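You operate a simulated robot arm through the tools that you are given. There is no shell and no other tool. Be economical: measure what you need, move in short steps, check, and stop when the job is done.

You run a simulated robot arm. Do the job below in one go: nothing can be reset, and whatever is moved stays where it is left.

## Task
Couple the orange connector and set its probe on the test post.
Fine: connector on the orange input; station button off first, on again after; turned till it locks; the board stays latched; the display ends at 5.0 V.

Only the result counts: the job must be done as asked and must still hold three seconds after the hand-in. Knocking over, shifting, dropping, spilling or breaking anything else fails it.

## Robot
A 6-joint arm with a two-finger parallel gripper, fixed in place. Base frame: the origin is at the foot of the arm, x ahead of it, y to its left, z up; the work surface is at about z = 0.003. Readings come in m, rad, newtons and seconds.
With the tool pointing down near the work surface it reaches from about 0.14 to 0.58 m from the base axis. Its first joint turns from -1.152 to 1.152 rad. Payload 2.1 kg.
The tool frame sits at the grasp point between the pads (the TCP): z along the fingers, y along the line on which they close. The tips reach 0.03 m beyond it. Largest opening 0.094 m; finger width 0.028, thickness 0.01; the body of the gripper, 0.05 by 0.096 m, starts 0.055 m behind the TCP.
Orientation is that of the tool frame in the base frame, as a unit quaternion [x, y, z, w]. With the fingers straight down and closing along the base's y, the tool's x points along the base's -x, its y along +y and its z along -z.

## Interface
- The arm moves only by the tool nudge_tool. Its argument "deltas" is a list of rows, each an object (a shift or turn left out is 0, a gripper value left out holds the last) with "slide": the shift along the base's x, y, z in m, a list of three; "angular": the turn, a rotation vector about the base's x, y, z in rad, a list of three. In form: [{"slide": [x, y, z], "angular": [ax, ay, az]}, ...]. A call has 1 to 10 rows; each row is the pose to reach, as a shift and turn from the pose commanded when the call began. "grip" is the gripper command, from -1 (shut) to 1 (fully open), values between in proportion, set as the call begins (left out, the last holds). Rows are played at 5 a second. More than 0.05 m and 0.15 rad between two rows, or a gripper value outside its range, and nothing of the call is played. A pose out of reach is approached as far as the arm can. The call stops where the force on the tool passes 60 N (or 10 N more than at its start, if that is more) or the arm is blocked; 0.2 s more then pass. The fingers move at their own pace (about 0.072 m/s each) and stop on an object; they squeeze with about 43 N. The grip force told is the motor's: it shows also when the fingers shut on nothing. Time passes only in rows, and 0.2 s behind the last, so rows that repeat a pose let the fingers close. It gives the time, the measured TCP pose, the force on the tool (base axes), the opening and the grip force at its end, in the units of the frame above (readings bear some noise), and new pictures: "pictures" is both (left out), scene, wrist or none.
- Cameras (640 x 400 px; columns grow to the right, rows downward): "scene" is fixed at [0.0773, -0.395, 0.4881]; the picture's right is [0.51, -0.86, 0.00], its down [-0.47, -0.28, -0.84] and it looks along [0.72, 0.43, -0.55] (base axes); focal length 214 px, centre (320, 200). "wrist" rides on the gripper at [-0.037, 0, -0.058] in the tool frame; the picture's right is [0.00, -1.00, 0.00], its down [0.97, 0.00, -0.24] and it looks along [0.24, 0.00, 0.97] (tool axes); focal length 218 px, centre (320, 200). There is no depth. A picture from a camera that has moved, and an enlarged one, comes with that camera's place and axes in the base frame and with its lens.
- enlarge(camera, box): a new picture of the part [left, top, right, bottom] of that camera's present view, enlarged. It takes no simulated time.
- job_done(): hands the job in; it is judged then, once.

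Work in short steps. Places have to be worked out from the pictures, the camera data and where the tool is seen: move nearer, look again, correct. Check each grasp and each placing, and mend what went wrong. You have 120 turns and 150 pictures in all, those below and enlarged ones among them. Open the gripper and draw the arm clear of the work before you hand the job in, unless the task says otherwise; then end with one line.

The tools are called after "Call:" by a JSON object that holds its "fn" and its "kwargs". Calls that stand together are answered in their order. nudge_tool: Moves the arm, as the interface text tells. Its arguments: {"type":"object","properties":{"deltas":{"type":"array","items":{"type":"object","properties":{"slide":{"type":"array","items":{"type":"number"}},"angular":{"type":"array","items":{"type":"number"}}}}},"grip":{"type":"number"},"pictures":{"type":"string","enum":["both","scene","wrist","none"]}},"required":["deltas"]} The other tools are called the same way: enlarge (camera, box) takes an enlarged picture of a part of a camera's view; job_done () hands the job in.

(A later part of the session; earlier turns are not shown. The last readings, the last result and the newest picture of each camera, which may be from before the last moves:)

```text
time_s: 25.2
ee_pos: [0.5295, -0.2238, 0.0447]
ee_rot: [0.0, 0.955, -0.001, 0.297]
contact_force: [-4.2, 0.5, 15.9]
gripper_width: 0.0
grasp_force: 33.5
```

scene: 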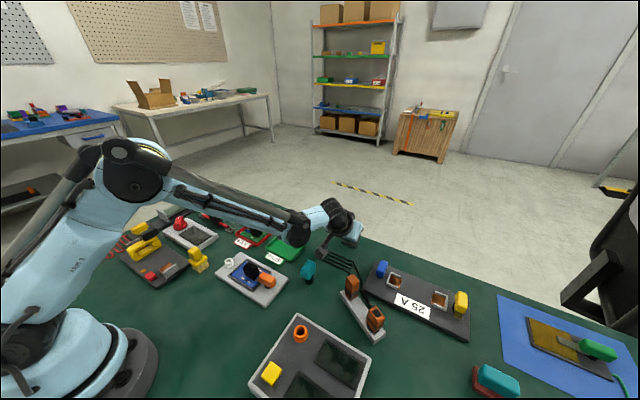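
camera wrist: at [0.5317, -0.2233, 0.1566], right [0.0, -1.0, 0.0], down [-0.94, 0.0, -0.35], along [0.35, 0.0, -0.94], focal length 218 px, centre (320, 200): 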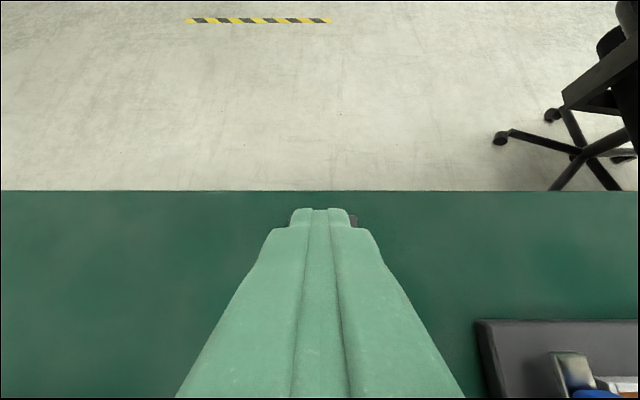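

Both station panels went dark: the green button is the station's power and it is now off. I lift off vertically and upright the tool.

Call:
{"fn": "nudge_tool", "kwargs": {"deltas": [{"slide": [0, 0, 0.02]}, {"slide": [0, 0, 0.06]}, {"slide": [-0.02, 0, 0.1], "angular": [0, 0.12, 0]}, {"slide": [-0.05, -0.01, 0.13], "angular": [0, 0.26, 0]}, {"slide": [-0.08, -0.03, 0.15], "angular": [0, 0.4, 0]}, {"slide": [-0.11, -0.06, 0.15], "angular": [0, 0.5, 0]}, {"slide": [-0.14, -0.09, 0.15], "angular": [0, 0.6, 0]}, {"slide": [-0.17, -0.12, 0.14], "angular": [0, 0.6, 0]}, {"slide": [-0.199, -0.147, 0.12], "angular": [0, 0.6, 0]}, {"slide": [-0.199, -0.147, 0.12], "angular": [0, 0.6, 0]}], "grip": 1}}

```text
time_s: 27.4
ee_pos: [0.3304, -0.3725, 0.1625]
ee_rot: [0.0, 1.0, 0.0, 0.0]
contact_force: [-0.3, -0.1, -0.7]
gripper_width: 0.094
grasp_force: 0.1
camera wrist: at [0.3658, -0.3724, 0.221], right [0.0, -1.0, 0.0], down [-0.97, 0.0, 0.24], along [-0.24, 0.0, -0.97], focal length 218 px, centre (320, 200)
```

scene: 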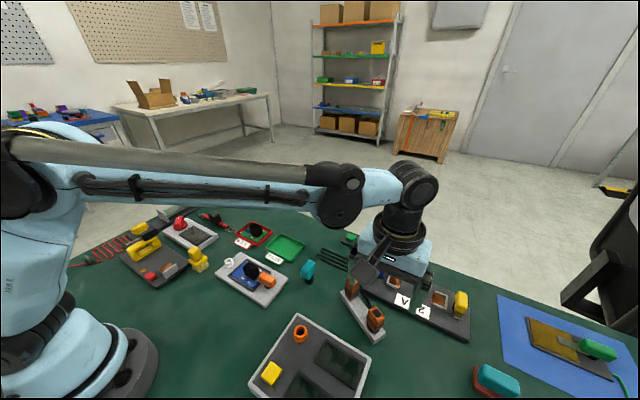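
wrist: 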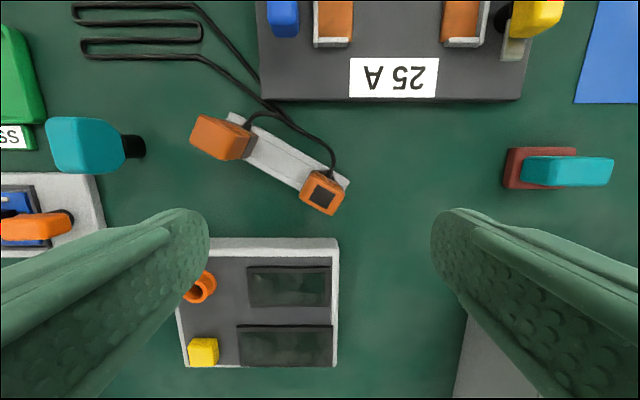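

The station is off. Now I look closely at the connector below.

Call:
{"fn": "enlarge", "kwargs": {"camera": "wrist", "box": [220, 100, 380, 230]}}

```text
3.08 times, centred on (300, 165) of wrist
camera zoom: at [0.3658, -0.3724, 0.221], right [0.0, -1.0, 0.0], down [-0.97, 0.0, 0.24], along [-0.24, 0.0, -0.97], focal length 672 px, centre (382, 308)
```

zoom: 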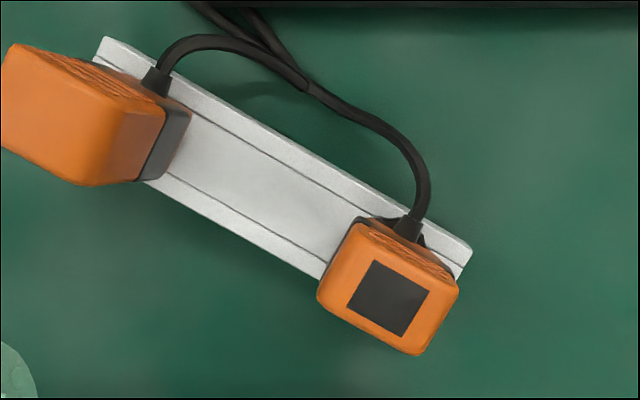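

Connector axis ≈(0.331,-0.373), long side 30° from −y, cable leaving the +x side. I turn the tool −30°, set the opening to 60 mm, and descend to just above it.

Call:
{"fn": "nudge_tool", "kwargs": {"deltas": [{"slide": [0.0, 0, 0], "angular": [0, 0, -0.13]}, {"slide": [0.0, 0, -0.01], "angular": [0, 0, -0.26]}, {"slide": [0.0, 0, -0.02], "angular": [0, 0, -0.39]}, {"slide": [0.0, 0, -0.04], "angular": [0, 0, -0.52]}, {"slide": [0.0, 0, -0.06], "angular": [0, 0, -0.52]}, {"slide": [0.0, 0, -0.06], "angular": [0, 0, -0.52]}], "grip": 0.28}}

Call:
{"fn": "enlarge", "kwargs": {"camera": "scene", "box": [320, 230, 440, 350]}}

```text
time_s: 28.8
ee_pos: [0.3294, -0.3713, 0.1025]
ee_rot: [0.257, 0.967, 0.0, 0.0]
contact_force: [-0.2, -0.8, 0.0]
gripper_width: 0.06
grasp_force: 0.0
camera wrist: at [0.3616, -0.39, 0.1604], right [-0.5, -0.87, 0.0], down [-0.84, 0.48, 0.24], along [-0.21, 0.12, -0.97], focal length 218 px, centre (320, 200)
```

scene: 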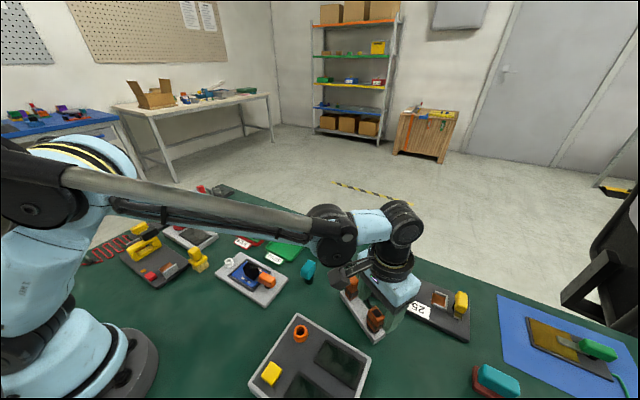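
wrist: 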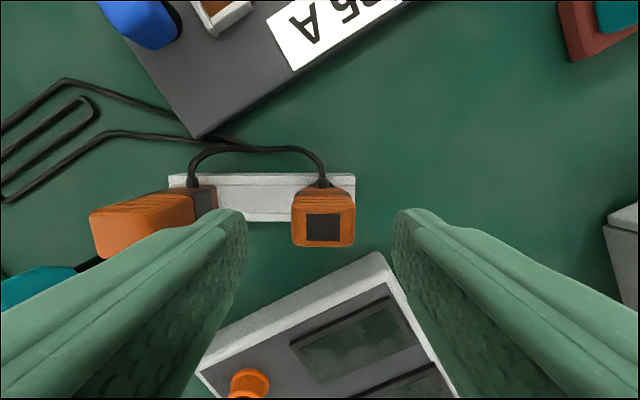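

```text
3.33 times, centred on (380, 290) of scene
camera zoom: at [0.0773, -0.395, 0.4881], right [0.51, -0.86, 0.0], down [-0.47, -0.28, -0.84], along [0.72, 0.43, -0.55], focal length 715 px, centre (120, -100)
```

zoom: 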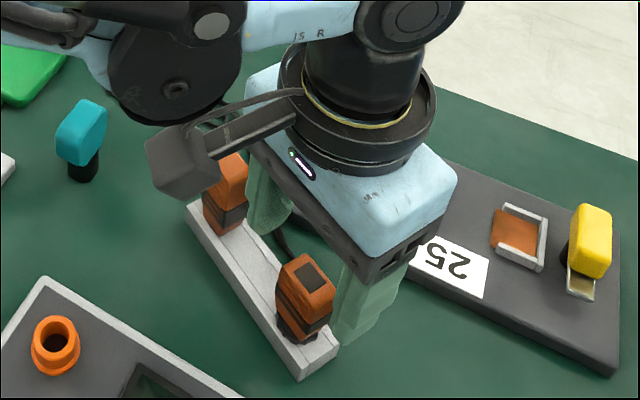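

Aligned within 2 mm. I correct and descend to z≈0.062 with the fingers either side.

Call:
{"fn": "nudge_tool", "kwargs": {"deltas": [{"slide": [0.001, -0.002, -0.013]}, {"slide": [0.001, -0.002, -0.026]}, {"slide": [0.001, -0.002, -0.04]}, {"slide": [0.001, -0.002, -0.04]}]}}

Call:
{"fn": "enlarge", "kwargs": {"camera": "scene", "box": [320, 240, 420, 350]}}

```text
time_s: 29.8
ee_pos: [0.3307, -0.3736, 0.0643]
ee_rot: [0.256, 0.967, 0.001, 0.0]
contact_force: [-0.4, 0.0, 0.4]
gripper_width: 0.0603
grasp_force: 0.0
camera wrist: at [0.3625, -0.392, 0.1209], right [-0.5, -0.87, 0.0], down [-0.84, 0.48, 0.24], along [-0.21, 0.12, -0.97], focal length 218 px, centre (320, 200)
```

scene: 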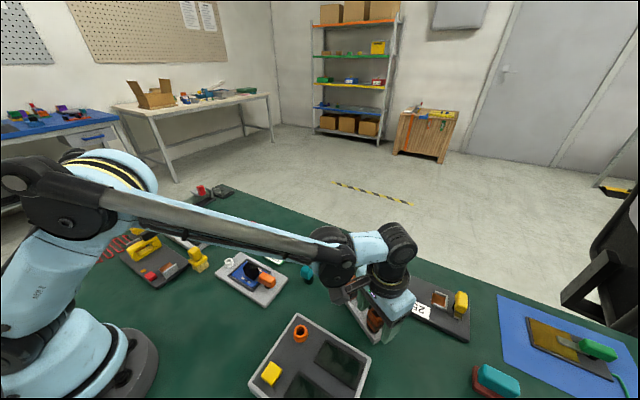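
wrist: 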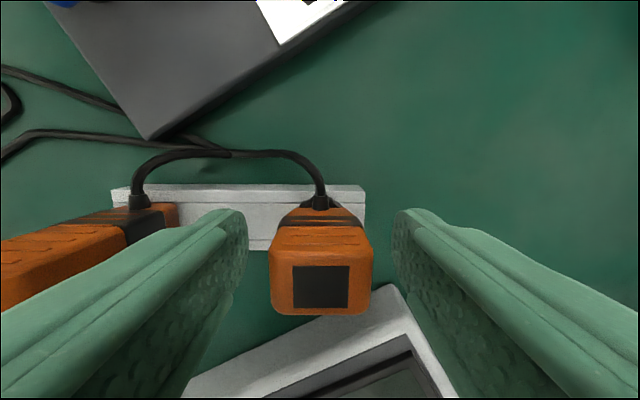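

```text
3.64 times, centred on (370, 295) of scene
camera zoom: at [0.0773, -0.395, 0.4881], right [0.51, -0.86, 0.0], down [-0.47, -0.28, -0.84], along [0.72, 0.43, -0.55], focal length 780 px, centre (138, -146)
```

zoom: 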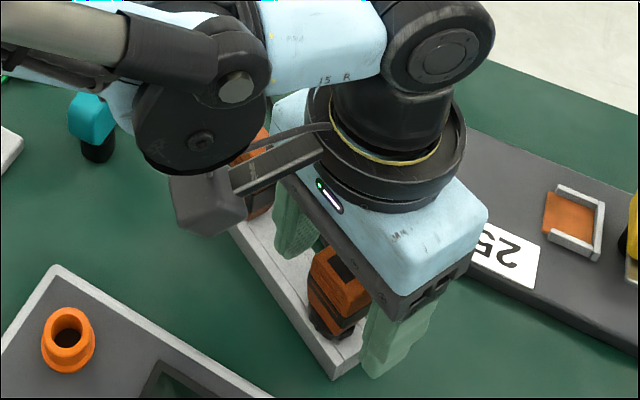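

The connector is centred between the fingers; I close.

Call:
{"fn": "nudge_tool", "kwargs": {"deltas": [{"slide": [0, 0, 0]}, {"slide": [0, 0, 0]}, {"slide": [0, 0, 0]}, {"slide": [0, 0, 0]}], "grip": -1, "pictures": "wrist"}}

```text
time_s: 30.8
ee_pos: [0.3308, -0.3738, 0.0637]
ee_rot: [0.256, 0.967, 0.0, -0.001]
contact_force: [-0.1, 0.0, -1.1]
gripper_width: 0.0323
grasp_force: 42.9
camera wrist: at [0.3625, -0.3919, 0.1212], right [-0.5, -0.87, 0.0], down [-0.84, 0.48, 0.24], along [-0.21, 0.12, -0.97], focal length 218 px, centre (320, 200)
```

wrist: 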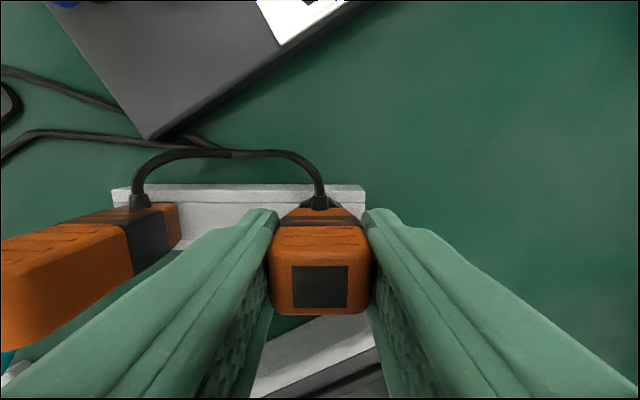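

Held (opening 32 mm). I lift straight up 5 cm and check.

Call:
{"fn": "nudge_tool", "kwargs": {"deltas": [{"slide": [0, 0, 0.01]}, {"slide": [0, 0, 0.02]}, {"slide": [0, 0, 0.035]}, {"slide": [0, 0, 0.05]}, {"slide": [0, 0, 0.05]}]}}

Call:
{"fn": "enlarge", "kwargs": {"camera": "scene", "box": [310, 220, 430, 350]}}

```text
time_s: 32.0
ee_pos: [0.3316, -0.3735, 0.1134]
ee_rot: [0.257, 0.966, 0.0, 0.0]
contact_force: [0.2, -0.2, 0.2]
gripper_width: 0.0324
grasp_force: 43.3
camera wrist: at [0.3628, -0.3921, 0.1713], right [-0.5, -0.87, 0.0], down [-0.84, 0.48, 0.24], along [-0.21, 0.12, -0.97], focal length 218 px, centre (320, 200)
```

scene: 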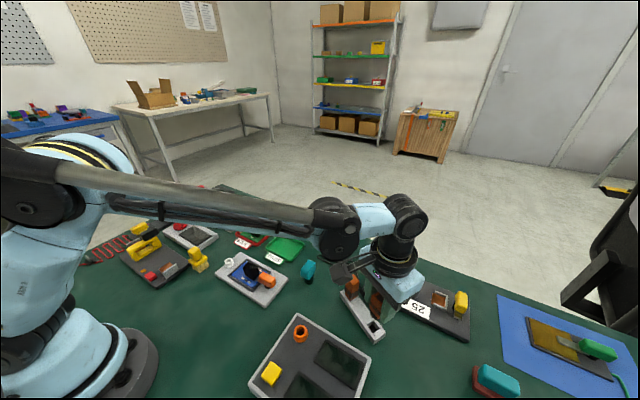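
wrist: 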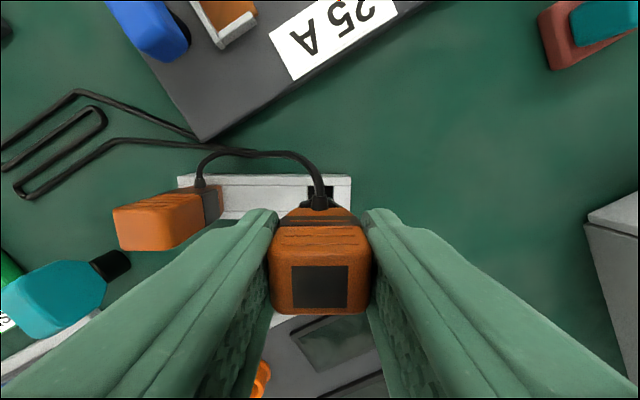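

```text
3.08 times, centred on (370, 285) of scene
camera zoom: at [0.0773, -0.395, 0.4881], right [0.51, -0.86, 0.0], down [-0.47, -0.28, -0.84], along [0.72, 0.43, -0.55], focal length 660 px, centre (166, -62)
```

zoom: 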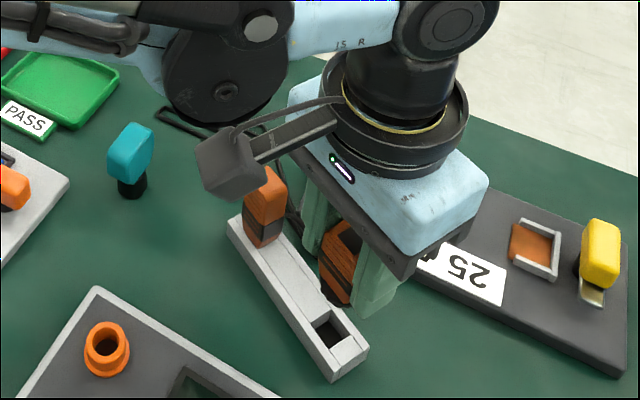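

The connector came out of its pocket. I carry it over the orange input at ≈(0.237,-0.257), staying high.

Call:
{"fn": "nudge_tool", "kwargs": {"deltas": [{"slide": [0, 0, 0.03]}, {"slide": [-0.03, 0.035, 0.03]}, {"slide": [-0.06, 0.07, 0.03]}, {"slide": [-0.0946, 0.1017, 0.03]}, {"slide": [-0.0946, 0.1167, 0.03]}, {"slide": [-0.0946, 0.1167, 0.03]}]}}

Call:
{"fn": "enlarge", "kwargs": {"camera": "scene", "box": [240, 260, 360, 370]}}

```text
time_s: 33.4
ee_pos: [0.2358, -0.2564, 0.143]
ee_rot: [0.257, 0.966, -0.001, 0.001]
contact_force: [0.0, -0.2, -0.4]
gripper_width: 0.0325
grasp_force: 43.2
camera wrist: at [0.2677, -0.2752, 0.2013], right [-0.5, -0.87, 0.0], down [-0.84, 0.48, 0.24], along [-0.21, 0.12, -0.97], focal length 218 px, centre (320, 200)
```

scene: 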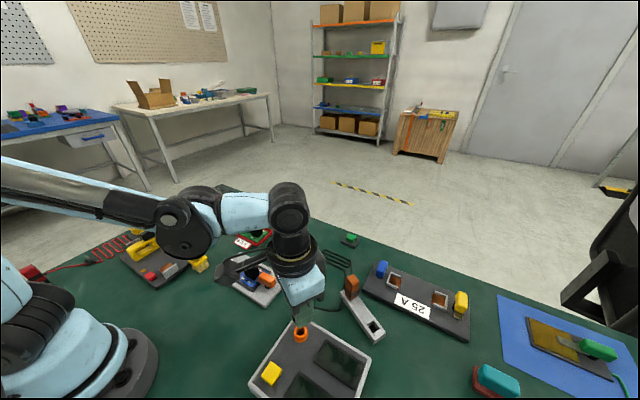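
wrist: 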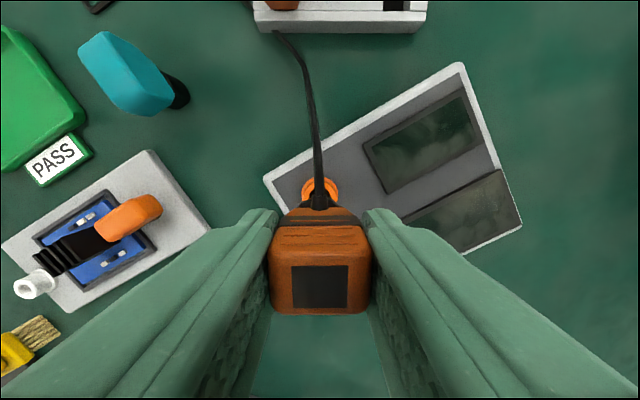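

```text
3.64 times, centred on (300, 315) of scene
camera zoom: at [0.0773, -0.395, 0.4881], right [0.51, -0.86, 0.0], down [-0.47, -0.28, -0.84], along [0.72, 0.43, -0.55], focal length 780 px, centre (393, -218)
```

zoom: 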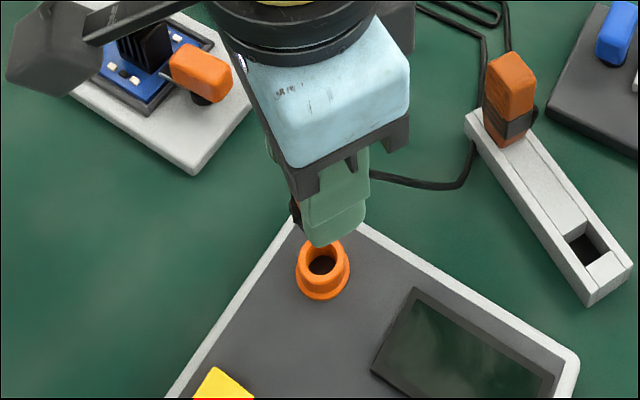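

Call:
{"fn": "enlarge", "kwargs": {"camera": "wrist", "box": [280, 160, 360, 220]}}

```text
6.67 times, centred on (320, 190) of wrist
camera zoom: at [0.2677, -0.2752, 0.2013], right [-0.5, -0.87, 0.0], down [-0.84, 0.48, 0.24], along [-0.21, 0.12, -0.97], focal length 1455 px, centre (320, 267)
```

zoom: 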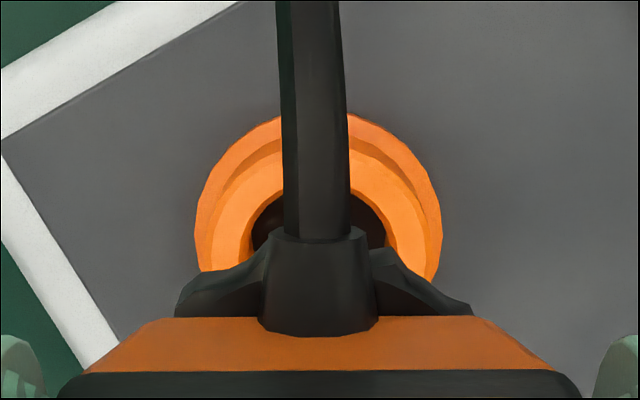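

The ring centre agrees with (0.236,-0.2568), tool within 1 mm. I lower step by step toward contact.

Call:
{"fn": "nudge_tool", "kwargs": {"deltas": [{"slide": [0, -0.0004, -0.012]}, {"slide": [0, -0.0004, -0.024]}, {"slide": [0, -0.0004, -0.034]}, {"slide": [0, -0.0004, -0.034]}], "pictures": "wrist"}}

Call:
{"fn": "enlarge", "kwargs": {"camera": "scene", "box": [250, 270, 350, 370]}}

```text
time_s: 34.4
ee_pos: [0.2348, -0.2583, 0.1092]
ee_rot: [0.256, 0.967, 0.0, 0.0]
contact_force: [-0.7, 0.3, -1.1]
gripper_width: 0.0322
grasp_force: 43.3
camera wrist: at [0.2676, -0.2756, 0.1668], right [-0.5, -0.87, 0.0], down [-0.84, 0.48, 0.24], along [-0.21, 0.12, -0.97], focal length 218 px, centre (320, 200)
```

wrist: 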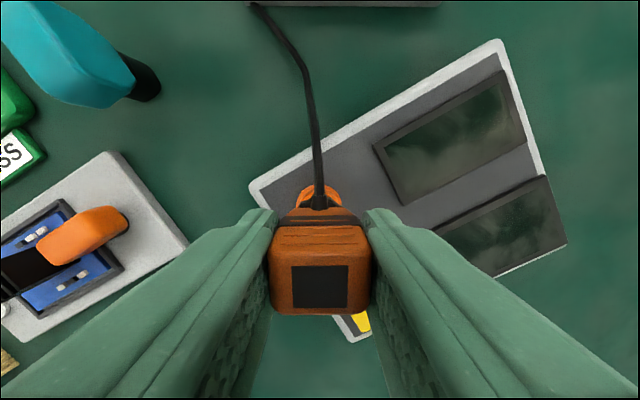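

```text
4.00 times, centred on (300, 320) of scene
camera zoom: at [0.0773, -0.395, 0.4881], right [0.51, -0.86, 0.0], down [-0.47, -0.28, -0.84], along [0.72, 0.43, -0.55], focal length 858 px, centre (400, -280)
```

zoom: 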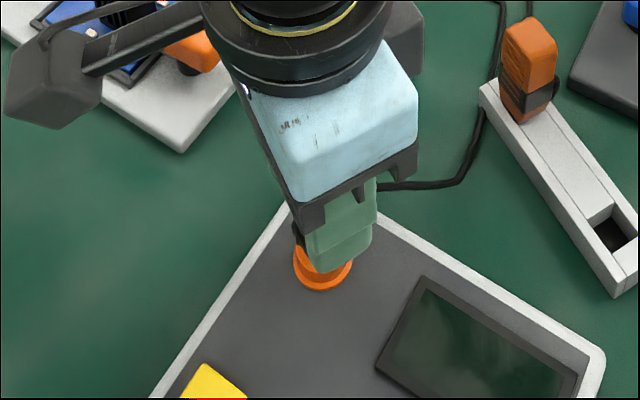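

No contact yet; further down in 3 mm rows.

Call:
{"fn": "nudge_tool", "kwargs": {"deltas": [{"slide": [0, 0, -0.003]}, {"slide": [0, 0, -0.006]}, {"slide": [0, 0, -0.009]}], "pictures": "none"}}

```text
time_s: 35.2
ee_pos: [0.2367, -0.258, 0.1003]
ee_rot: [0.257, 0.966, -0.001, 0.0]
contact_force: [-0.1, 0.4, -0.1]
gripper_width: 0.0322
grasp_force: 42.9
```

Call:
{"fn": "nudge_tool", "kwargs": {"deltas": [{"slide": [0, 0, -0.003]}, {"slide": [0, 0, -0.006]}, {"slide": [0, 0, -0.008]}], "pictures": "wrist"}}

Call:
{"fn": "enlarge", "kwargs": {"camera": "scene", "box": [260, 290, 340, 360]}}

```text
time_s: 36.0
ee_pos: [0.2362, -0.2583, 0.0924]
ee_rot: [0.257, 0.966, 0.0, -0.001]
contact_force: [-2.1, 0.0, 0.6]
gripper_width: 0.0322
grasp_force: 42.8
camera wrist: at [0.2681, -0.2754, 0.1504], right [-0.5, -0.87, 0.0], down [-0.84, 0.48, 0.24], along [-0.21, 0.12, -0.97], focal length 218 px, centre (320, 200)
```

wrist: 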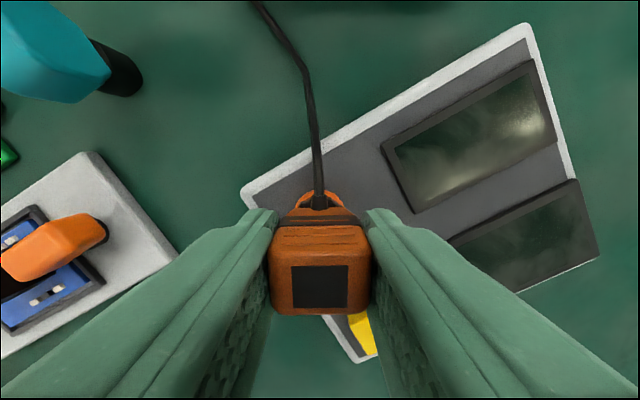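

```text
5.71 times, centred on (300, 325) of scene
camera zoom: at [0.0773, -0.395, 0.4881], right [0.51, -0.86, 0.0], down [-0.47, -0.28, -0.84], along [0.72, 0.43, -0.55], focal length 1226 px, centre (434, -514)
```

zoom: 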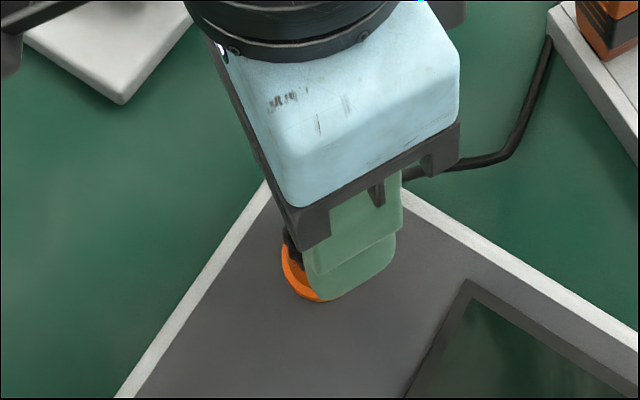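

Call:
{"fn": "nudge_tool", "kwargs": {"deltas": [{"slide": [0, 0, -0.002]}, {"slide": [0, 0, -0.004]}, {"slide": [0, 0, -0.006]}], "pictures": "none"}}

```text
time_s: 36.8
ee_pos: [0.2365, -0.2567, 0.0869]
ee_rot: [0.256, 0.967, -0.001, 0.001]
contact_force: [-0.2, -0.7, 30.4]
gripper_width: 0.0323
grasp_force: 42.9
```

Contact with 30 N at z 0.087. I look whether it is seated or riding on the rim.

Call:
{"fn": "enlarge", "kwargs": {"camera": "wrist", "box": [260, 160, 380, 330]}}

Call:
{"fn": "enlarge", "kwargs": {"camera": "scene", "box": [270, 300, 330, 360]}}

```text
2.35 times, centred on (320, 245) of wrist
camera zoom: at [0.2683, -0.2756, 0.1445], right [-0.5, -0.87, 0.0], down [-0.84, 0.48, 0.24], along [-0.21, 0.12, -0.97], focal length 514 px, centre (320, 94)
```

zoom: 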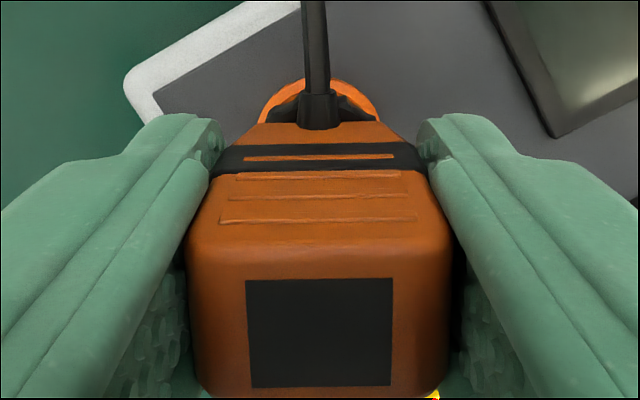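

```text
6.67 times, centred on (300, 330) of scene
camera zoom: at [0.0772, -0.3949, 0.4882], right [0.51, -0.86, 0.0], down [-0.47, -0.28, -0.84], along [0.72, 0.43, -0.55], focal length 1430 px, centre (453, -667)
```

zoom: 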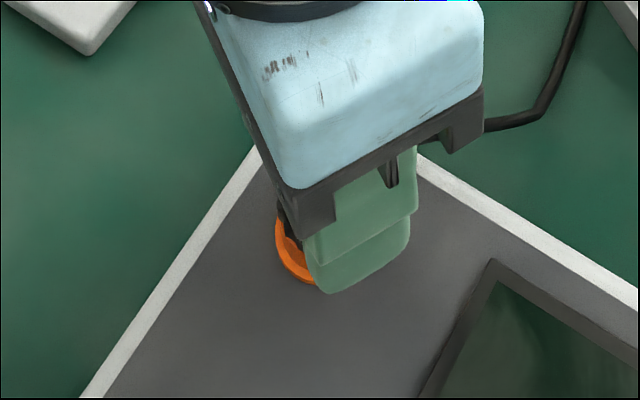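

The collar encloses the ring neck down to the flange, apparently seated. I turn clockwise in small steps with light downward force.

Call:
{"fn": "nudge_tool", "kwargs": {"deltas": [{"slide": [0, 0, 0.0005], "angular": [0, 0, -0.1]}, {"slide": [0, 0, 0.0005], "angular": [0, 0, -0.2]}, {"slide": [0, 0, 0.0005], "angular": [0, 0, -0.3]}], "pictures": "none"}}

```text
time_s: 37.6
ee_pos: [0.2367, -0.2571, 0.0872]
ee_rot: [0.399, 0.917, 0.0, 0.0]
contact_force: [-0.8, 0.2, 0.2]
gripper_width: 0.0315
grasp_force: 43.2
```

Call:
{"fn": "nudge_tool", "kwargs": {"deltas": [{"slide": [0, 0, 0], "angular": [0, 0, 0]}], "pictures": "wrist"}}

Call:
{"fn": "enlarge", "kwargs": {"camera": "scene", "box": [260, 290, 340, 360]}}

Call:
{"fn": "enlarge", "kwargs": {"camera": "wrist", "box": [260, 160, 380, 330]}}

```text
time_s: 38.0
ee_pos: [0.2366, -0.2567, 0.0873]
ee_rot: [0.399, 0.917, 0.0, 0.0]
contact_force: [-0.9, 0.4, -0.5]
gripper_width: 0.0309
grasp_force: 42.8
camera wrist: at [0.2613, -0.284, 0.1449], right [-0.73, -0.68, 0.0], down [-0.66, 0.71, 0.24], along [-0.16, 0.18, -0.97], focal length 218 px, centre (320, 200)
```

wrist: 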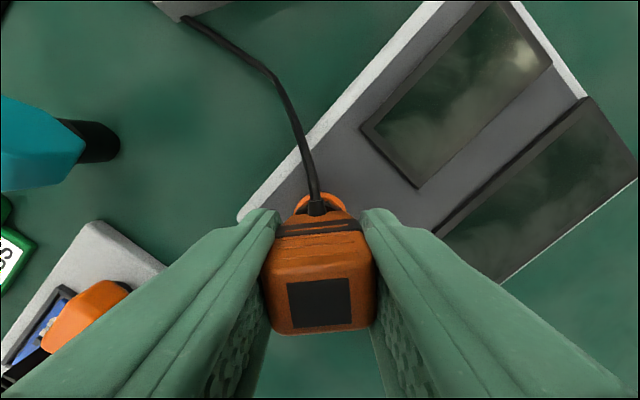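

```text
5.71 times, centred on (300, 325) of scene
camera zoom: at [0.0773, -0.395, 0.4881], right [0.51, -0.86, 0.0], down [-0.47, -0.28, -0.84], along [0.72, 0.43, -0.55], focal length 1226 px, centre (434, -514)
```

zoom: 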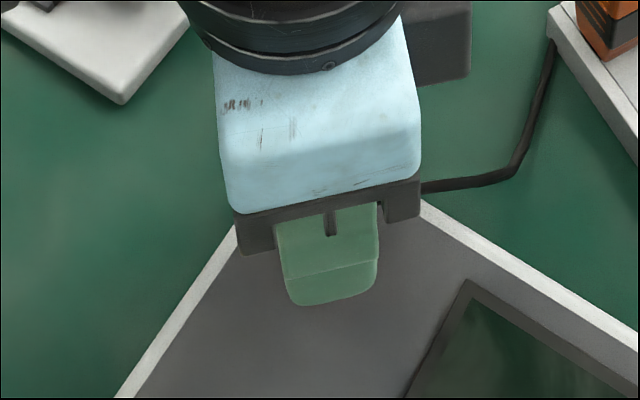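

```text
2.35 times, centred on (320, 245) of wrist
camera zoom: at [0.2613, -0.284, 0.1449], right [-0.73, -0.68, 0.0], down [-0.66, 0.71, 0.24], along [-0.16, 0.18, -0.97], focal length 514 px, centre (320, 94)
```

zoom: 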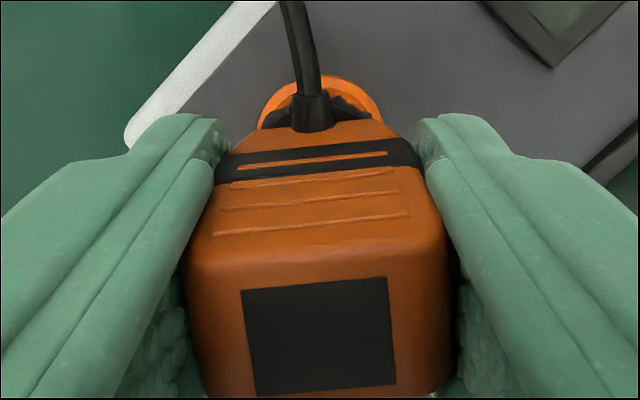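

The body lagged about 4° in the grip, so there's resistance while turning. I continue clockwise and check the lag.

Call:
{"fn": "nudge_tool", "kwargs": {"deltas": [{"slide": [0, 0, -0.0005], "angular": [0, 0, -0.1]}, {"slide": [0, 0, -0.0005], "angular": [0, 0, -0.2]}, {"slide": [0, 0, -0.0005], "angular": [0, 0, -0.3]}], "pictures": "wrist"}}

Call:
{"fn": "enlarge", "kwargs": {"camera": "wrist", "box": [260, 160, 380, 330]}}

```text
time_s: 38.8
ee_pos: [0.2364, -0.2569, 0.0868]
ee_rot: [0.531, 0.847, 0.0, 0.0]
contact_force: [0.0, -0.4, -1.5]
gripper_width: 0.0309
grasp_force: 43.1
camera wrist: at [0.2522, -0.2905, 0.1445], right [-0.9, -0.43, 0.0], down [-0.42, 0.87, 0.24], along [-0.1, 0.22, -0.97], focal length 218 px, centre (320, 200)
```

wrist: 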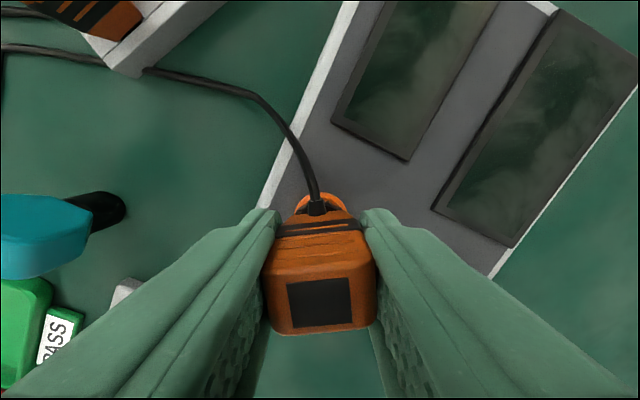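

```text
2.35 times, centred on (320, 245) of wrist
camera zoom: at [0.2522, -0.2905, 0.1445], right [-0.9, -0.43, 0.0], down [-0.42, 0.87, 0.24], along [-0.1, 0.22, -0.97], focal length 514 px, centre (320, 94)
```

zoom: 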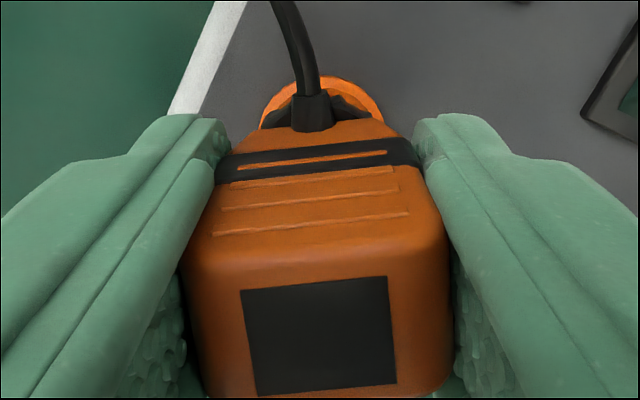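

Lag unchanged; the connector is turning along. I continue another 0.45 rad.

Call:
{"fn": "nudge_tool", "kwargs": {"deltas": [{"slide": [0, 0, -0.001], "angular": [0, 0, -0.1]}, {"slide": [0, 0, -0.001], "angular": [0, 0, -0.2]}, {"slide": [0, 0, -0.001], "angular": [0, 0, -0.3]}, {"slide": [0, 0, -0.001], "angular": [0, 0, -0.4]}], "pictures": "wrist"}}

Call:
{"fn": "enlarge", "kwargs": {"camera": "wrist", "box": [260, 160, 380, 330]}}

```text
time_s: 39.8
ee_pos: [0.2363, -0.2573, 0.0865]
ee_rot: [0.69, 0.724, 0.0, 0.0]
contact_force: [1.5, -0.6, 32.4]
gripper_width: 0.0311
grasp_force: 43.4
camera wrist: at [0.2377, -0.2942, 0.1436], right [-1.0, -0.05, 0.0], down [-0.05, 0.97, 0.24], along [-0.01, 0.24, -0.97], focal length 218 px, centre (320, 200)
```

wrist: 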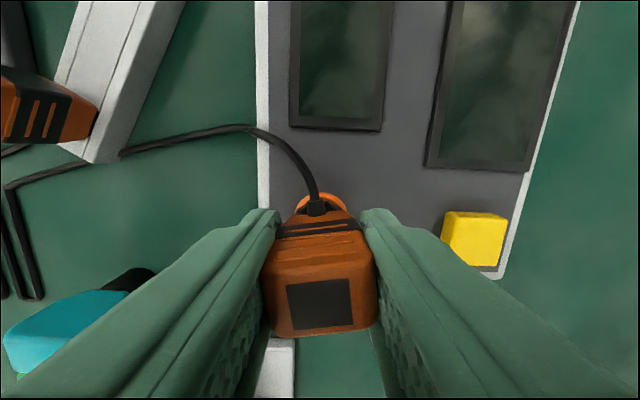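

```text
2.35 times, centred on (320, 245) of wrist
camera zoom: at [0.2377, -0.2942, 0.1436], right [-1.0, -0.05, 0.0], down [-0.05, 0.97, 0.24], along [-0.01, 0.24, -0.97], focal length 514 px, centre (320, 94)
```

zoom: 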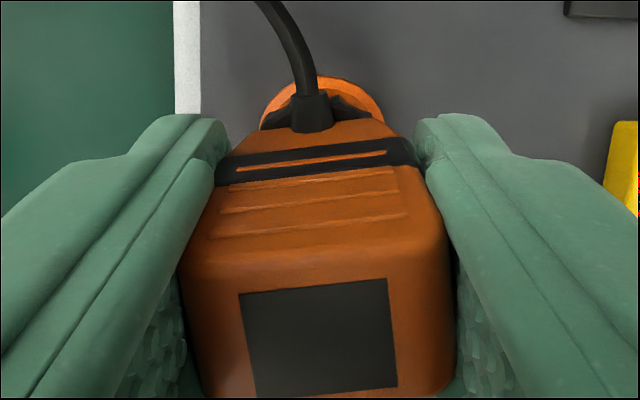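

Seated contact and no block after about 57°. I continue clockwise with lighter push.

Call:
{"fn": "nudge_tool", "kwargs": {"deltas": [{"slide": [0, 0, 0.0005], "angular": [0, 0, -0.1]}, {"slide": [0, 0, 0.0005], "angular": [0, 0, -0.2]}, {"slide": [0, 0, 0.0005], "angular": [0, 0, -0.3]}, {"slide": [0, 0, 0.0005], "angular": [0, 0, -0.4]}, {"slide": [0, 0, 0.0005], "angular": [0, 0, -0.5]}, {"slide": [0, 0, 0.0005], "angular": [0, 0, -0.58]}], "pictures": "wrist"}}

Call:
{"fn": "enlarge", "kwargs": {"camera": "wrist", "box": [260, 160, 380, 330]}}

```text
time_s: 41.2
ee_pos: [0.2363, -0.2569, 0.0858]
ee_rot: [0.868, 0.497, 0.0, 0.0]
contact_force: [0.3, -0.4, 0.7]
gripper_width: 0.0306
grasp_force: 43.3
camera wrist: at [0.2173, -0.2887, 0.1436], right [-0.86, 0.51, 0.0], down [0.49, 0.84, 0.24], along [0.12, 0.21, -0.97], focal length 218 px, centre (320, 200)
```

wrist: 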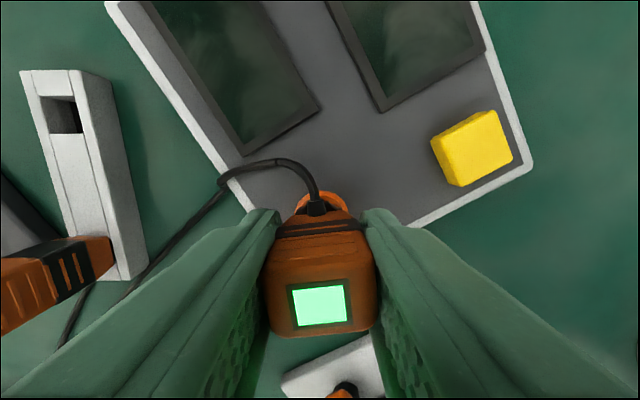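

```text
2.35 times, centred on (320, 245) of wrist
camera zoom: at [0.2173, -0.2887, 0.1436], right [-0.86, 0.51, 0.0], down [0.49, 0.84, 0.24], along [0.12, 0.21, -0.97], focal length 514 px, centre (320, 94)
```

zoom: 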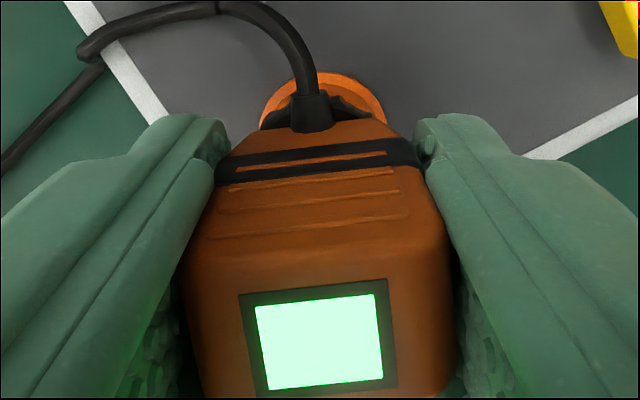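

The connector's window lit green: locked. I open moderately and look before lifting.

Call:
{"fn": "nudge_tool", "kwargs": {"deltas": [{"slide": [0, 0, 0]}, {"slide": [0, 0, 0]}, {"slide": [0, 0, 0]}], "grip": 0.25, "pictures": "none"}}

Call:
{"fn": "nudge_tool", "kwargs": {"deltas": [{"slide": [0, 0, 0.02]}, {"slide": [0, 0, 0.05]}, {"slide": [0, 0, 0.09]}, {"slide": [0, 0, 0.12]}, {"slide": [0, 0, 0.12]}]}}

```text
time_s: 42.0
ee_pos: [0.2361, -0.257, 0.0856]
ee_rot: [0.867, 0.498, 0.0, 0.0]
contact_force: [-0.2, 0.3, -0.7]
gripper_width: 0.059
grasp_force: 0.1
```

```text
time_s: 43.2
ee_pos: [0.2353, -0.2574, 0.2065]
ee_rot: [0.868, 0.497, 0.001, 0.0]
contact_force: [-0.3, -0.1, -0.3]
gripper_width: 0.0587
grasp_force: 0.0
camera wrist: at [0.2165, -0.2893, 0.2643], right [-0.86, 0.5, 0.0], down [0.49, 0.84, 0.24], along [0.12, 0.21, -0.97], focal length 218 px, centre (320, 200)
```

scene: 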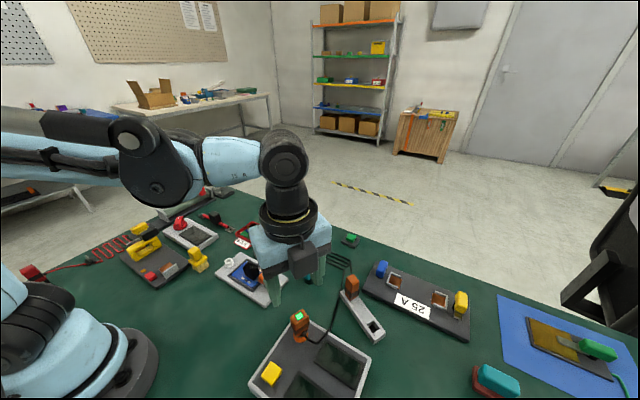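
wrist: 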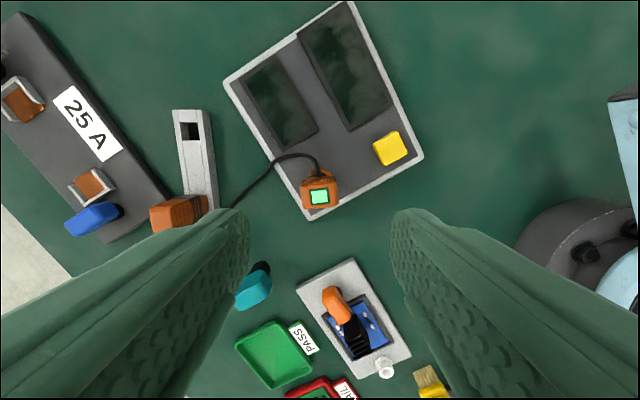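

Connector stays locked (green). Now I rotate the wrist back and go above the probe at ≈(0.370,-0.3045).

Call:
{"fn": "nudge_tool", "kwargs": {"deltas": [{"slide": [0.01, 0, 0], "angular": [0, 0, 0.145]}, {"slide": [0.02, 0, 0], "angular": [0, 0, 0.29]}, {"slide": [0.03, 0, 0], "angular": [0, 0, 0.435]}, {"slide": [0.045, -0.01, 0], "angular": [0, 0, 0.58]}, {"slide": [0.06, -0.015, 0], "angular": [0, 0, 0.725]}, {"slide": [0.075, -0.02, 0], "angular": [0, 0, 0.87]}, {"slide": [0.09, -0.025, 0], "angular": [0, 0, 1.015]}, {"slide": [0.105, -0.03, 0], "angular": [0, 0, 1.16]}, {"slide": [0.12, -0.04, 0], "angular": [0, 0, 1.305]}, {"slide": [0.134, -0.047, 0], "angular": [0, 0, 1.45]}], "pictures": "none"}}

Call:
{"fn": "nudge_tool", "kwargs": {"deltas": [{"slide": [0, 0, -0.02], "angular": [0, 0, 0.13]}, {"slide": [0, 0, -0.04], "angular": [0, 0, 0.13]}, {"slide": [0, 0, -0.06], "angular": [0, 0, 0.13]}, {"slide": [0, 0, -0.06], "angular": [0, 0, 0.13]}]}}

```text
time_s: 45.4
ee_pos: [0.3703, -0.3033, 0.2049]
ee_rot: [0.318, 0.948, 0.0, 0.001]
contact_force: [-0.4, -1.5, 0.3]
gripper_width: 0.0588
grasp_force: 0.1
```

```text
time_s: 46.4
ee_pos: [0.3704, -0.3028, 0.1457]
ee_rot: [0.256, 0.967, 0.001, 0.0]
contact_force: [0.3, 0.3, 0.2]
gripper_width: 0.0588
grasp_force: 0.0
camera wrist: at [0.4021, -0.322, 0.2035], right [-0.5, -0.87, 0.0], down [-0.84, 0.48, 0.24], along [-0.21, 0.12, -0.97], focal length 218 px, centre (320, 200)
```

scene: 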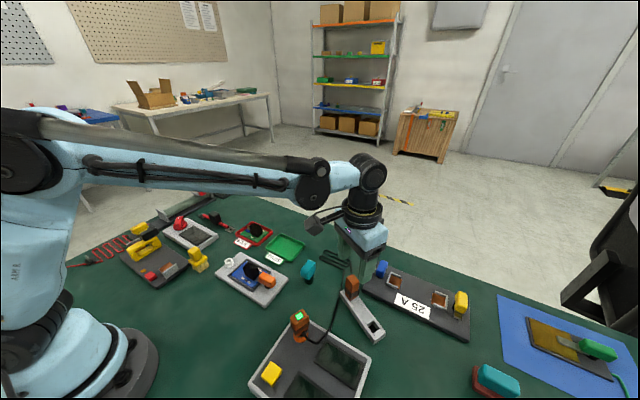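
wrist: 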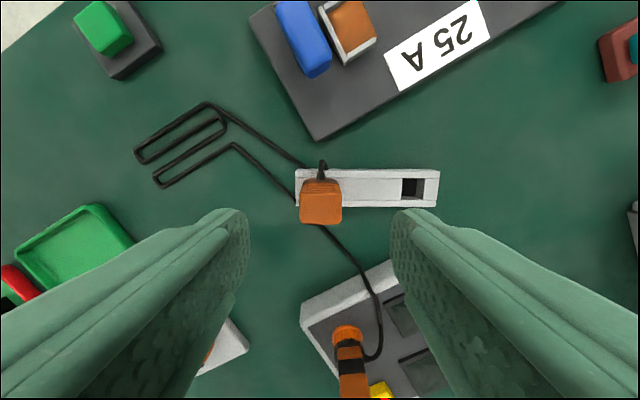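

Probe centred at ≈(0.371,-0.305). I descend to z≈0.074.

Call:
{"fn": "nudge_tool", "kwargs": {"deltas": [{"slide": [0.001, -0.002, -0.02]}, {"slide": [0.001, -0.002, -0.04]}, {"slide": [0.001, -0.002, -0.06]}, {"slide": [0.001, -0.002, -0.072]}, {"slide": [0.001, -0.002, -0.072]}], "pictures": "wrist"}}

Call:
{"fn": "enlarge", "kwargs": {"camera": "scene", "box": [300, 220, 420, 330]}}

```text
time_s: 47.6
ee_pos: [0.369, -0.306, 0.0745]
ee_rot: [0.257, 0.966, 0.0, 0.0]
contact_force: [0.4, -0.2, 0.5]
gripper_width: 0.0589
grasp_force: 0.0
camera wrist: at [0.4023, -0.3252, 0.132], right [-0.5, -0.87, 0.0], down [-0.84, 0.48, 0.24], along [-0.21, 0.12, -0.97], focal length 218 px, centre (320, 200)
```

wrist: 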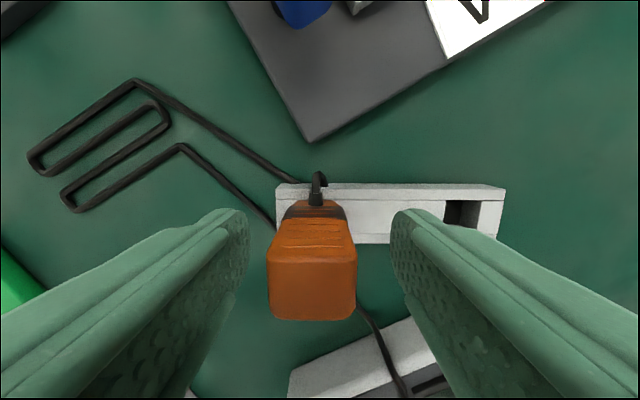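

```text
3.64 times, centred on (360, 275) of scene
camera zoom: at [0.0773, -0.395, 0.4881], right [0.51, -0.86, 0.0], down [-0.47, -0.28, -0.84], along [0.72, 0.43, -0.55], focal length 780 px, centre (174, -73)
```

zoom: 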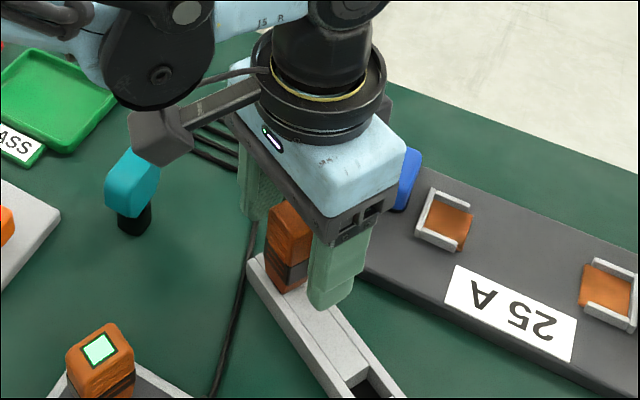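

Slight 2 mm offset to the left; I correct and close.

Call:
{"fn": "nudge_tool", "kwargs": {"deltas": [{"slide": [0.001, 0.0016, 0]}, {"slide": [0.001, 0.0016, 0]}], "pictures": "none"}}

Call:
{"fn": "nudge_tool", "kwargs": {"deltas": [{"slide": [0, 0, 0]}, {"slide": [0, 0, 0]}, {"slide": [0, 0, 0]}, {"slide": [0, 0, 0]}], "pictures": "none", "grip": -1}}

Call:
{"fn": "nudge_tool", "kwargs": {"deltas": [{"slide": [0, 0, 0.01]}, {"slide": [0, 0, 0.03]}, {"slide": [0, 0, 0.06]}, {"slide": [0, 0, 0.09]}, {"slide": [0, 0, 0.09]}]}}

Call:
{"fn": "enlarge", "kwargs": {"camera": "scene", "box": [260, 190, 420, 370]}}

```text
time_s: 48.2
ee_pos: [0.3711, -0.3055, 0.0752]
ee_rot: [0.255, 0.967, 0.0, 0.0]
contact_force: [-0.3, -0.9, 0.0]
gripper_width: 0.0589
grasp_force: 0.1
```

```text
time_s: 49.2
ee_pos: [0.3715, -0.3057, 0.075]
ee_rot: [0.256, 0.967, 0.0, 0.0]
contact_force: [0.5, 0.1, -0.4]
gripper_width: 0.0288
grasp_force: 42.6
```

```text
time_s: 50.4
ee_pos: [0.3737, -0.3037, 0.1648]
ee_rot: [0.256, 0.967, 0.0, 0.001]
contact_force: [-0.1, 0.0, -1.1]
gripper_width: 0.0286
grasp_force: 43.2
camera wrist: at [0.4049, -0.3227, 0.2221], right [-0.5, -0.87, 0.0], down [-0.84, 0.48, 0.24], along [-0.21, 0.12, -0.97], focal length 218 px, centre (320, 200)
```

scene: 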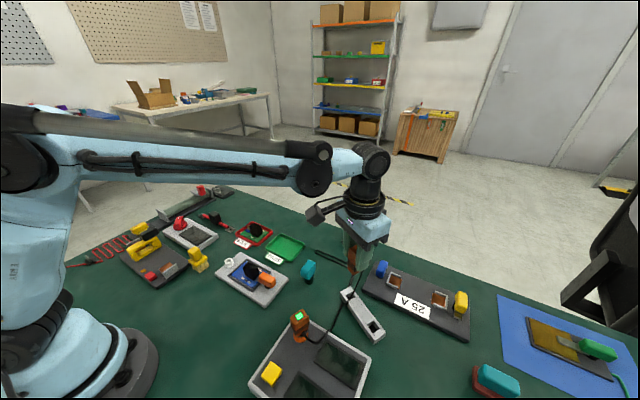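
wrist: 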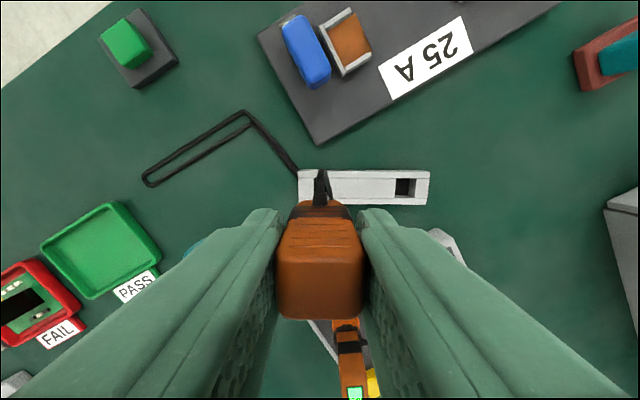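

```text
2.22 times, centred on (340, 280) of scene
camera zoom: at [0.0773, -0.395, 0.4881], right [0.51, -0.86, 0.0], down [-0.47, -0.28, -0.84], along [0.72, 0.43, -0.55], focal length 477 px, centre (276, 22)
```

zoom: 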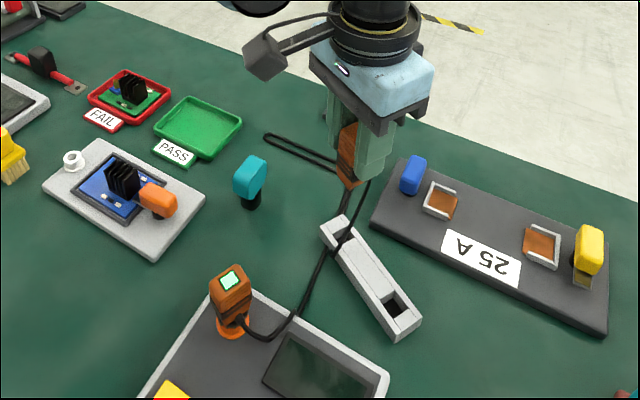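

The probe is held (28.6 mm). I carry it high over to near the white test post at ≈(0.293,0.016).

Call:
{"fn": "nudge_tool", "kwargs": {"deltas": [{"slide": [-0.01, 0.02, 0.03]}, {"slide": [-0.02, 0.06, 0.04]}, {"slide": [-0.03, 0.1, 0.04]}, {"slide": [-0.04, 0.14, 0.04]}, {"slide": [-0.05, 0.18, 0.04]}, {"slide": [-0.06, 0.22, 0.04]}, {"slide": [-0.07, 0.26, 0.04]}, {"slide": [-0.08, 0.29, 0.04]}, {"slide": [-0.08, 0.318, 0.03]}, {"slide": [-0.08, 0.318, 0.02]}]}}

```text
time_s: 52.6
ee_pos: [0.291, 0.0139, 0.1839]
ee_rot: [0.257, 0.966, 0.0, 0.0]
contact_force: [0.4, -0.2, -0.8]
gripper_width: 0.0289
grasp_force: 42.8
camera wrist: at [0.3241, -0.0044, 0.2419], right [-0.5, -0.87, 0.0], down [-0.84, 0.48, 0.24], along [-0.21, 0.12, -0.97], focal length 218 px, centre (320, 200)
```

scene: 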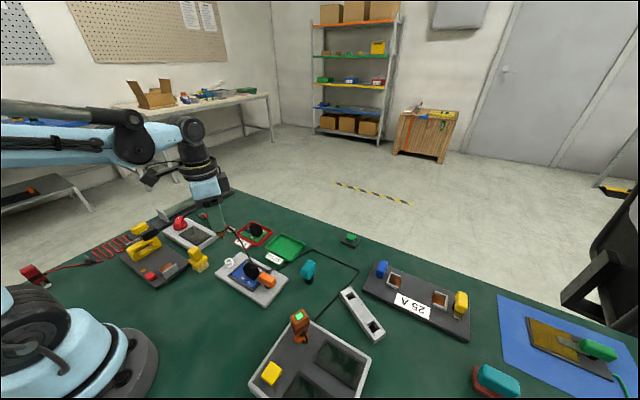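
wrist: 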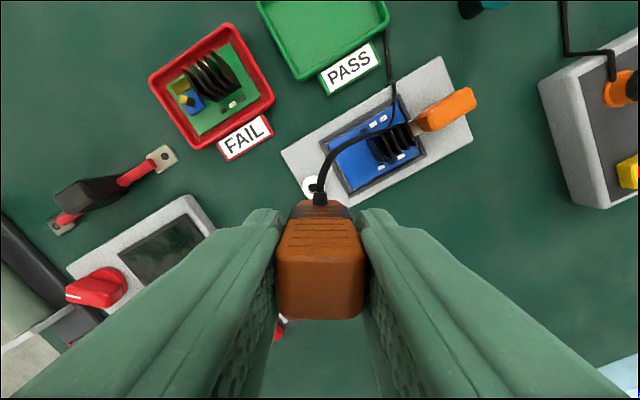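

The post is partly hidden behind the probe; I back off 3.5 cm along the image-down direction to see it clear.

Call:
{"fn": "nudge_tool", "kwargs": {"deltas": [{"slide": [-0.03, 0.017, 0]}, {"slide": [-0.03, 0.017, 0]}], "pictures": "none"}}

Call:
{"fn": "enlarge", "kwargs": {"camera": "wrist", "box": [270, 120, 370, 210]}}

Call:
{"fn": "enlarge", "kwargs": {"camera": "scene", "box": [180, 190, 300, 310]}}

```text
time_s: 53.2
ee_pos: [0.2604, 0.0309, 0.1845]
ee_rot: [0.257, 0.966, 0.001, 0.0]
contact_force: [-0.1, 0.7, -0.4]
gripper_width: 0.0288
grasp_force: 43.6
```

```text
4.44 times, centred on (320, 165) of wrist
camera zoom: at [0.2937, 0.0122, 0.2421], right [-0.5, -0.87, 0.0], down [-0.84, 0.48, 0.24], along [-0.21, 0.12, -0.97], focal length 970 px, centre (320, 356)
```

zoom: 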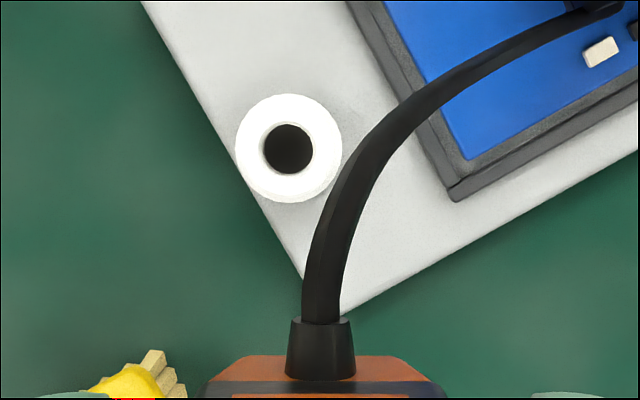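

```text
3.33 times, centred on (240, 250) of scene
camera zoom: at [0.0773, -0.395, 0.4881], right [0.51, -0.86, 0.0], down [-0.47, -0.28, -0.84], along [0.72, 0.43, -0.55], focal length 715 px, centre (587, 33)
```

zoom: 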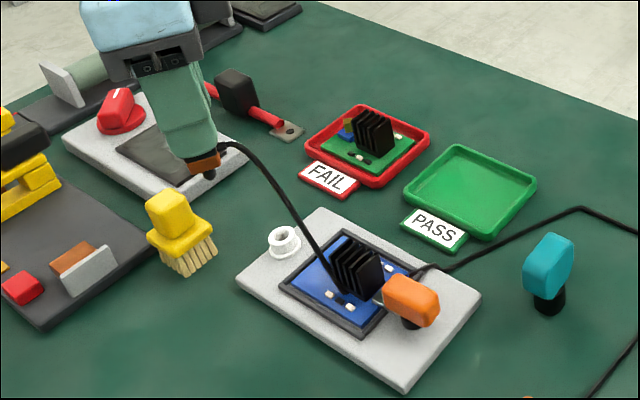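

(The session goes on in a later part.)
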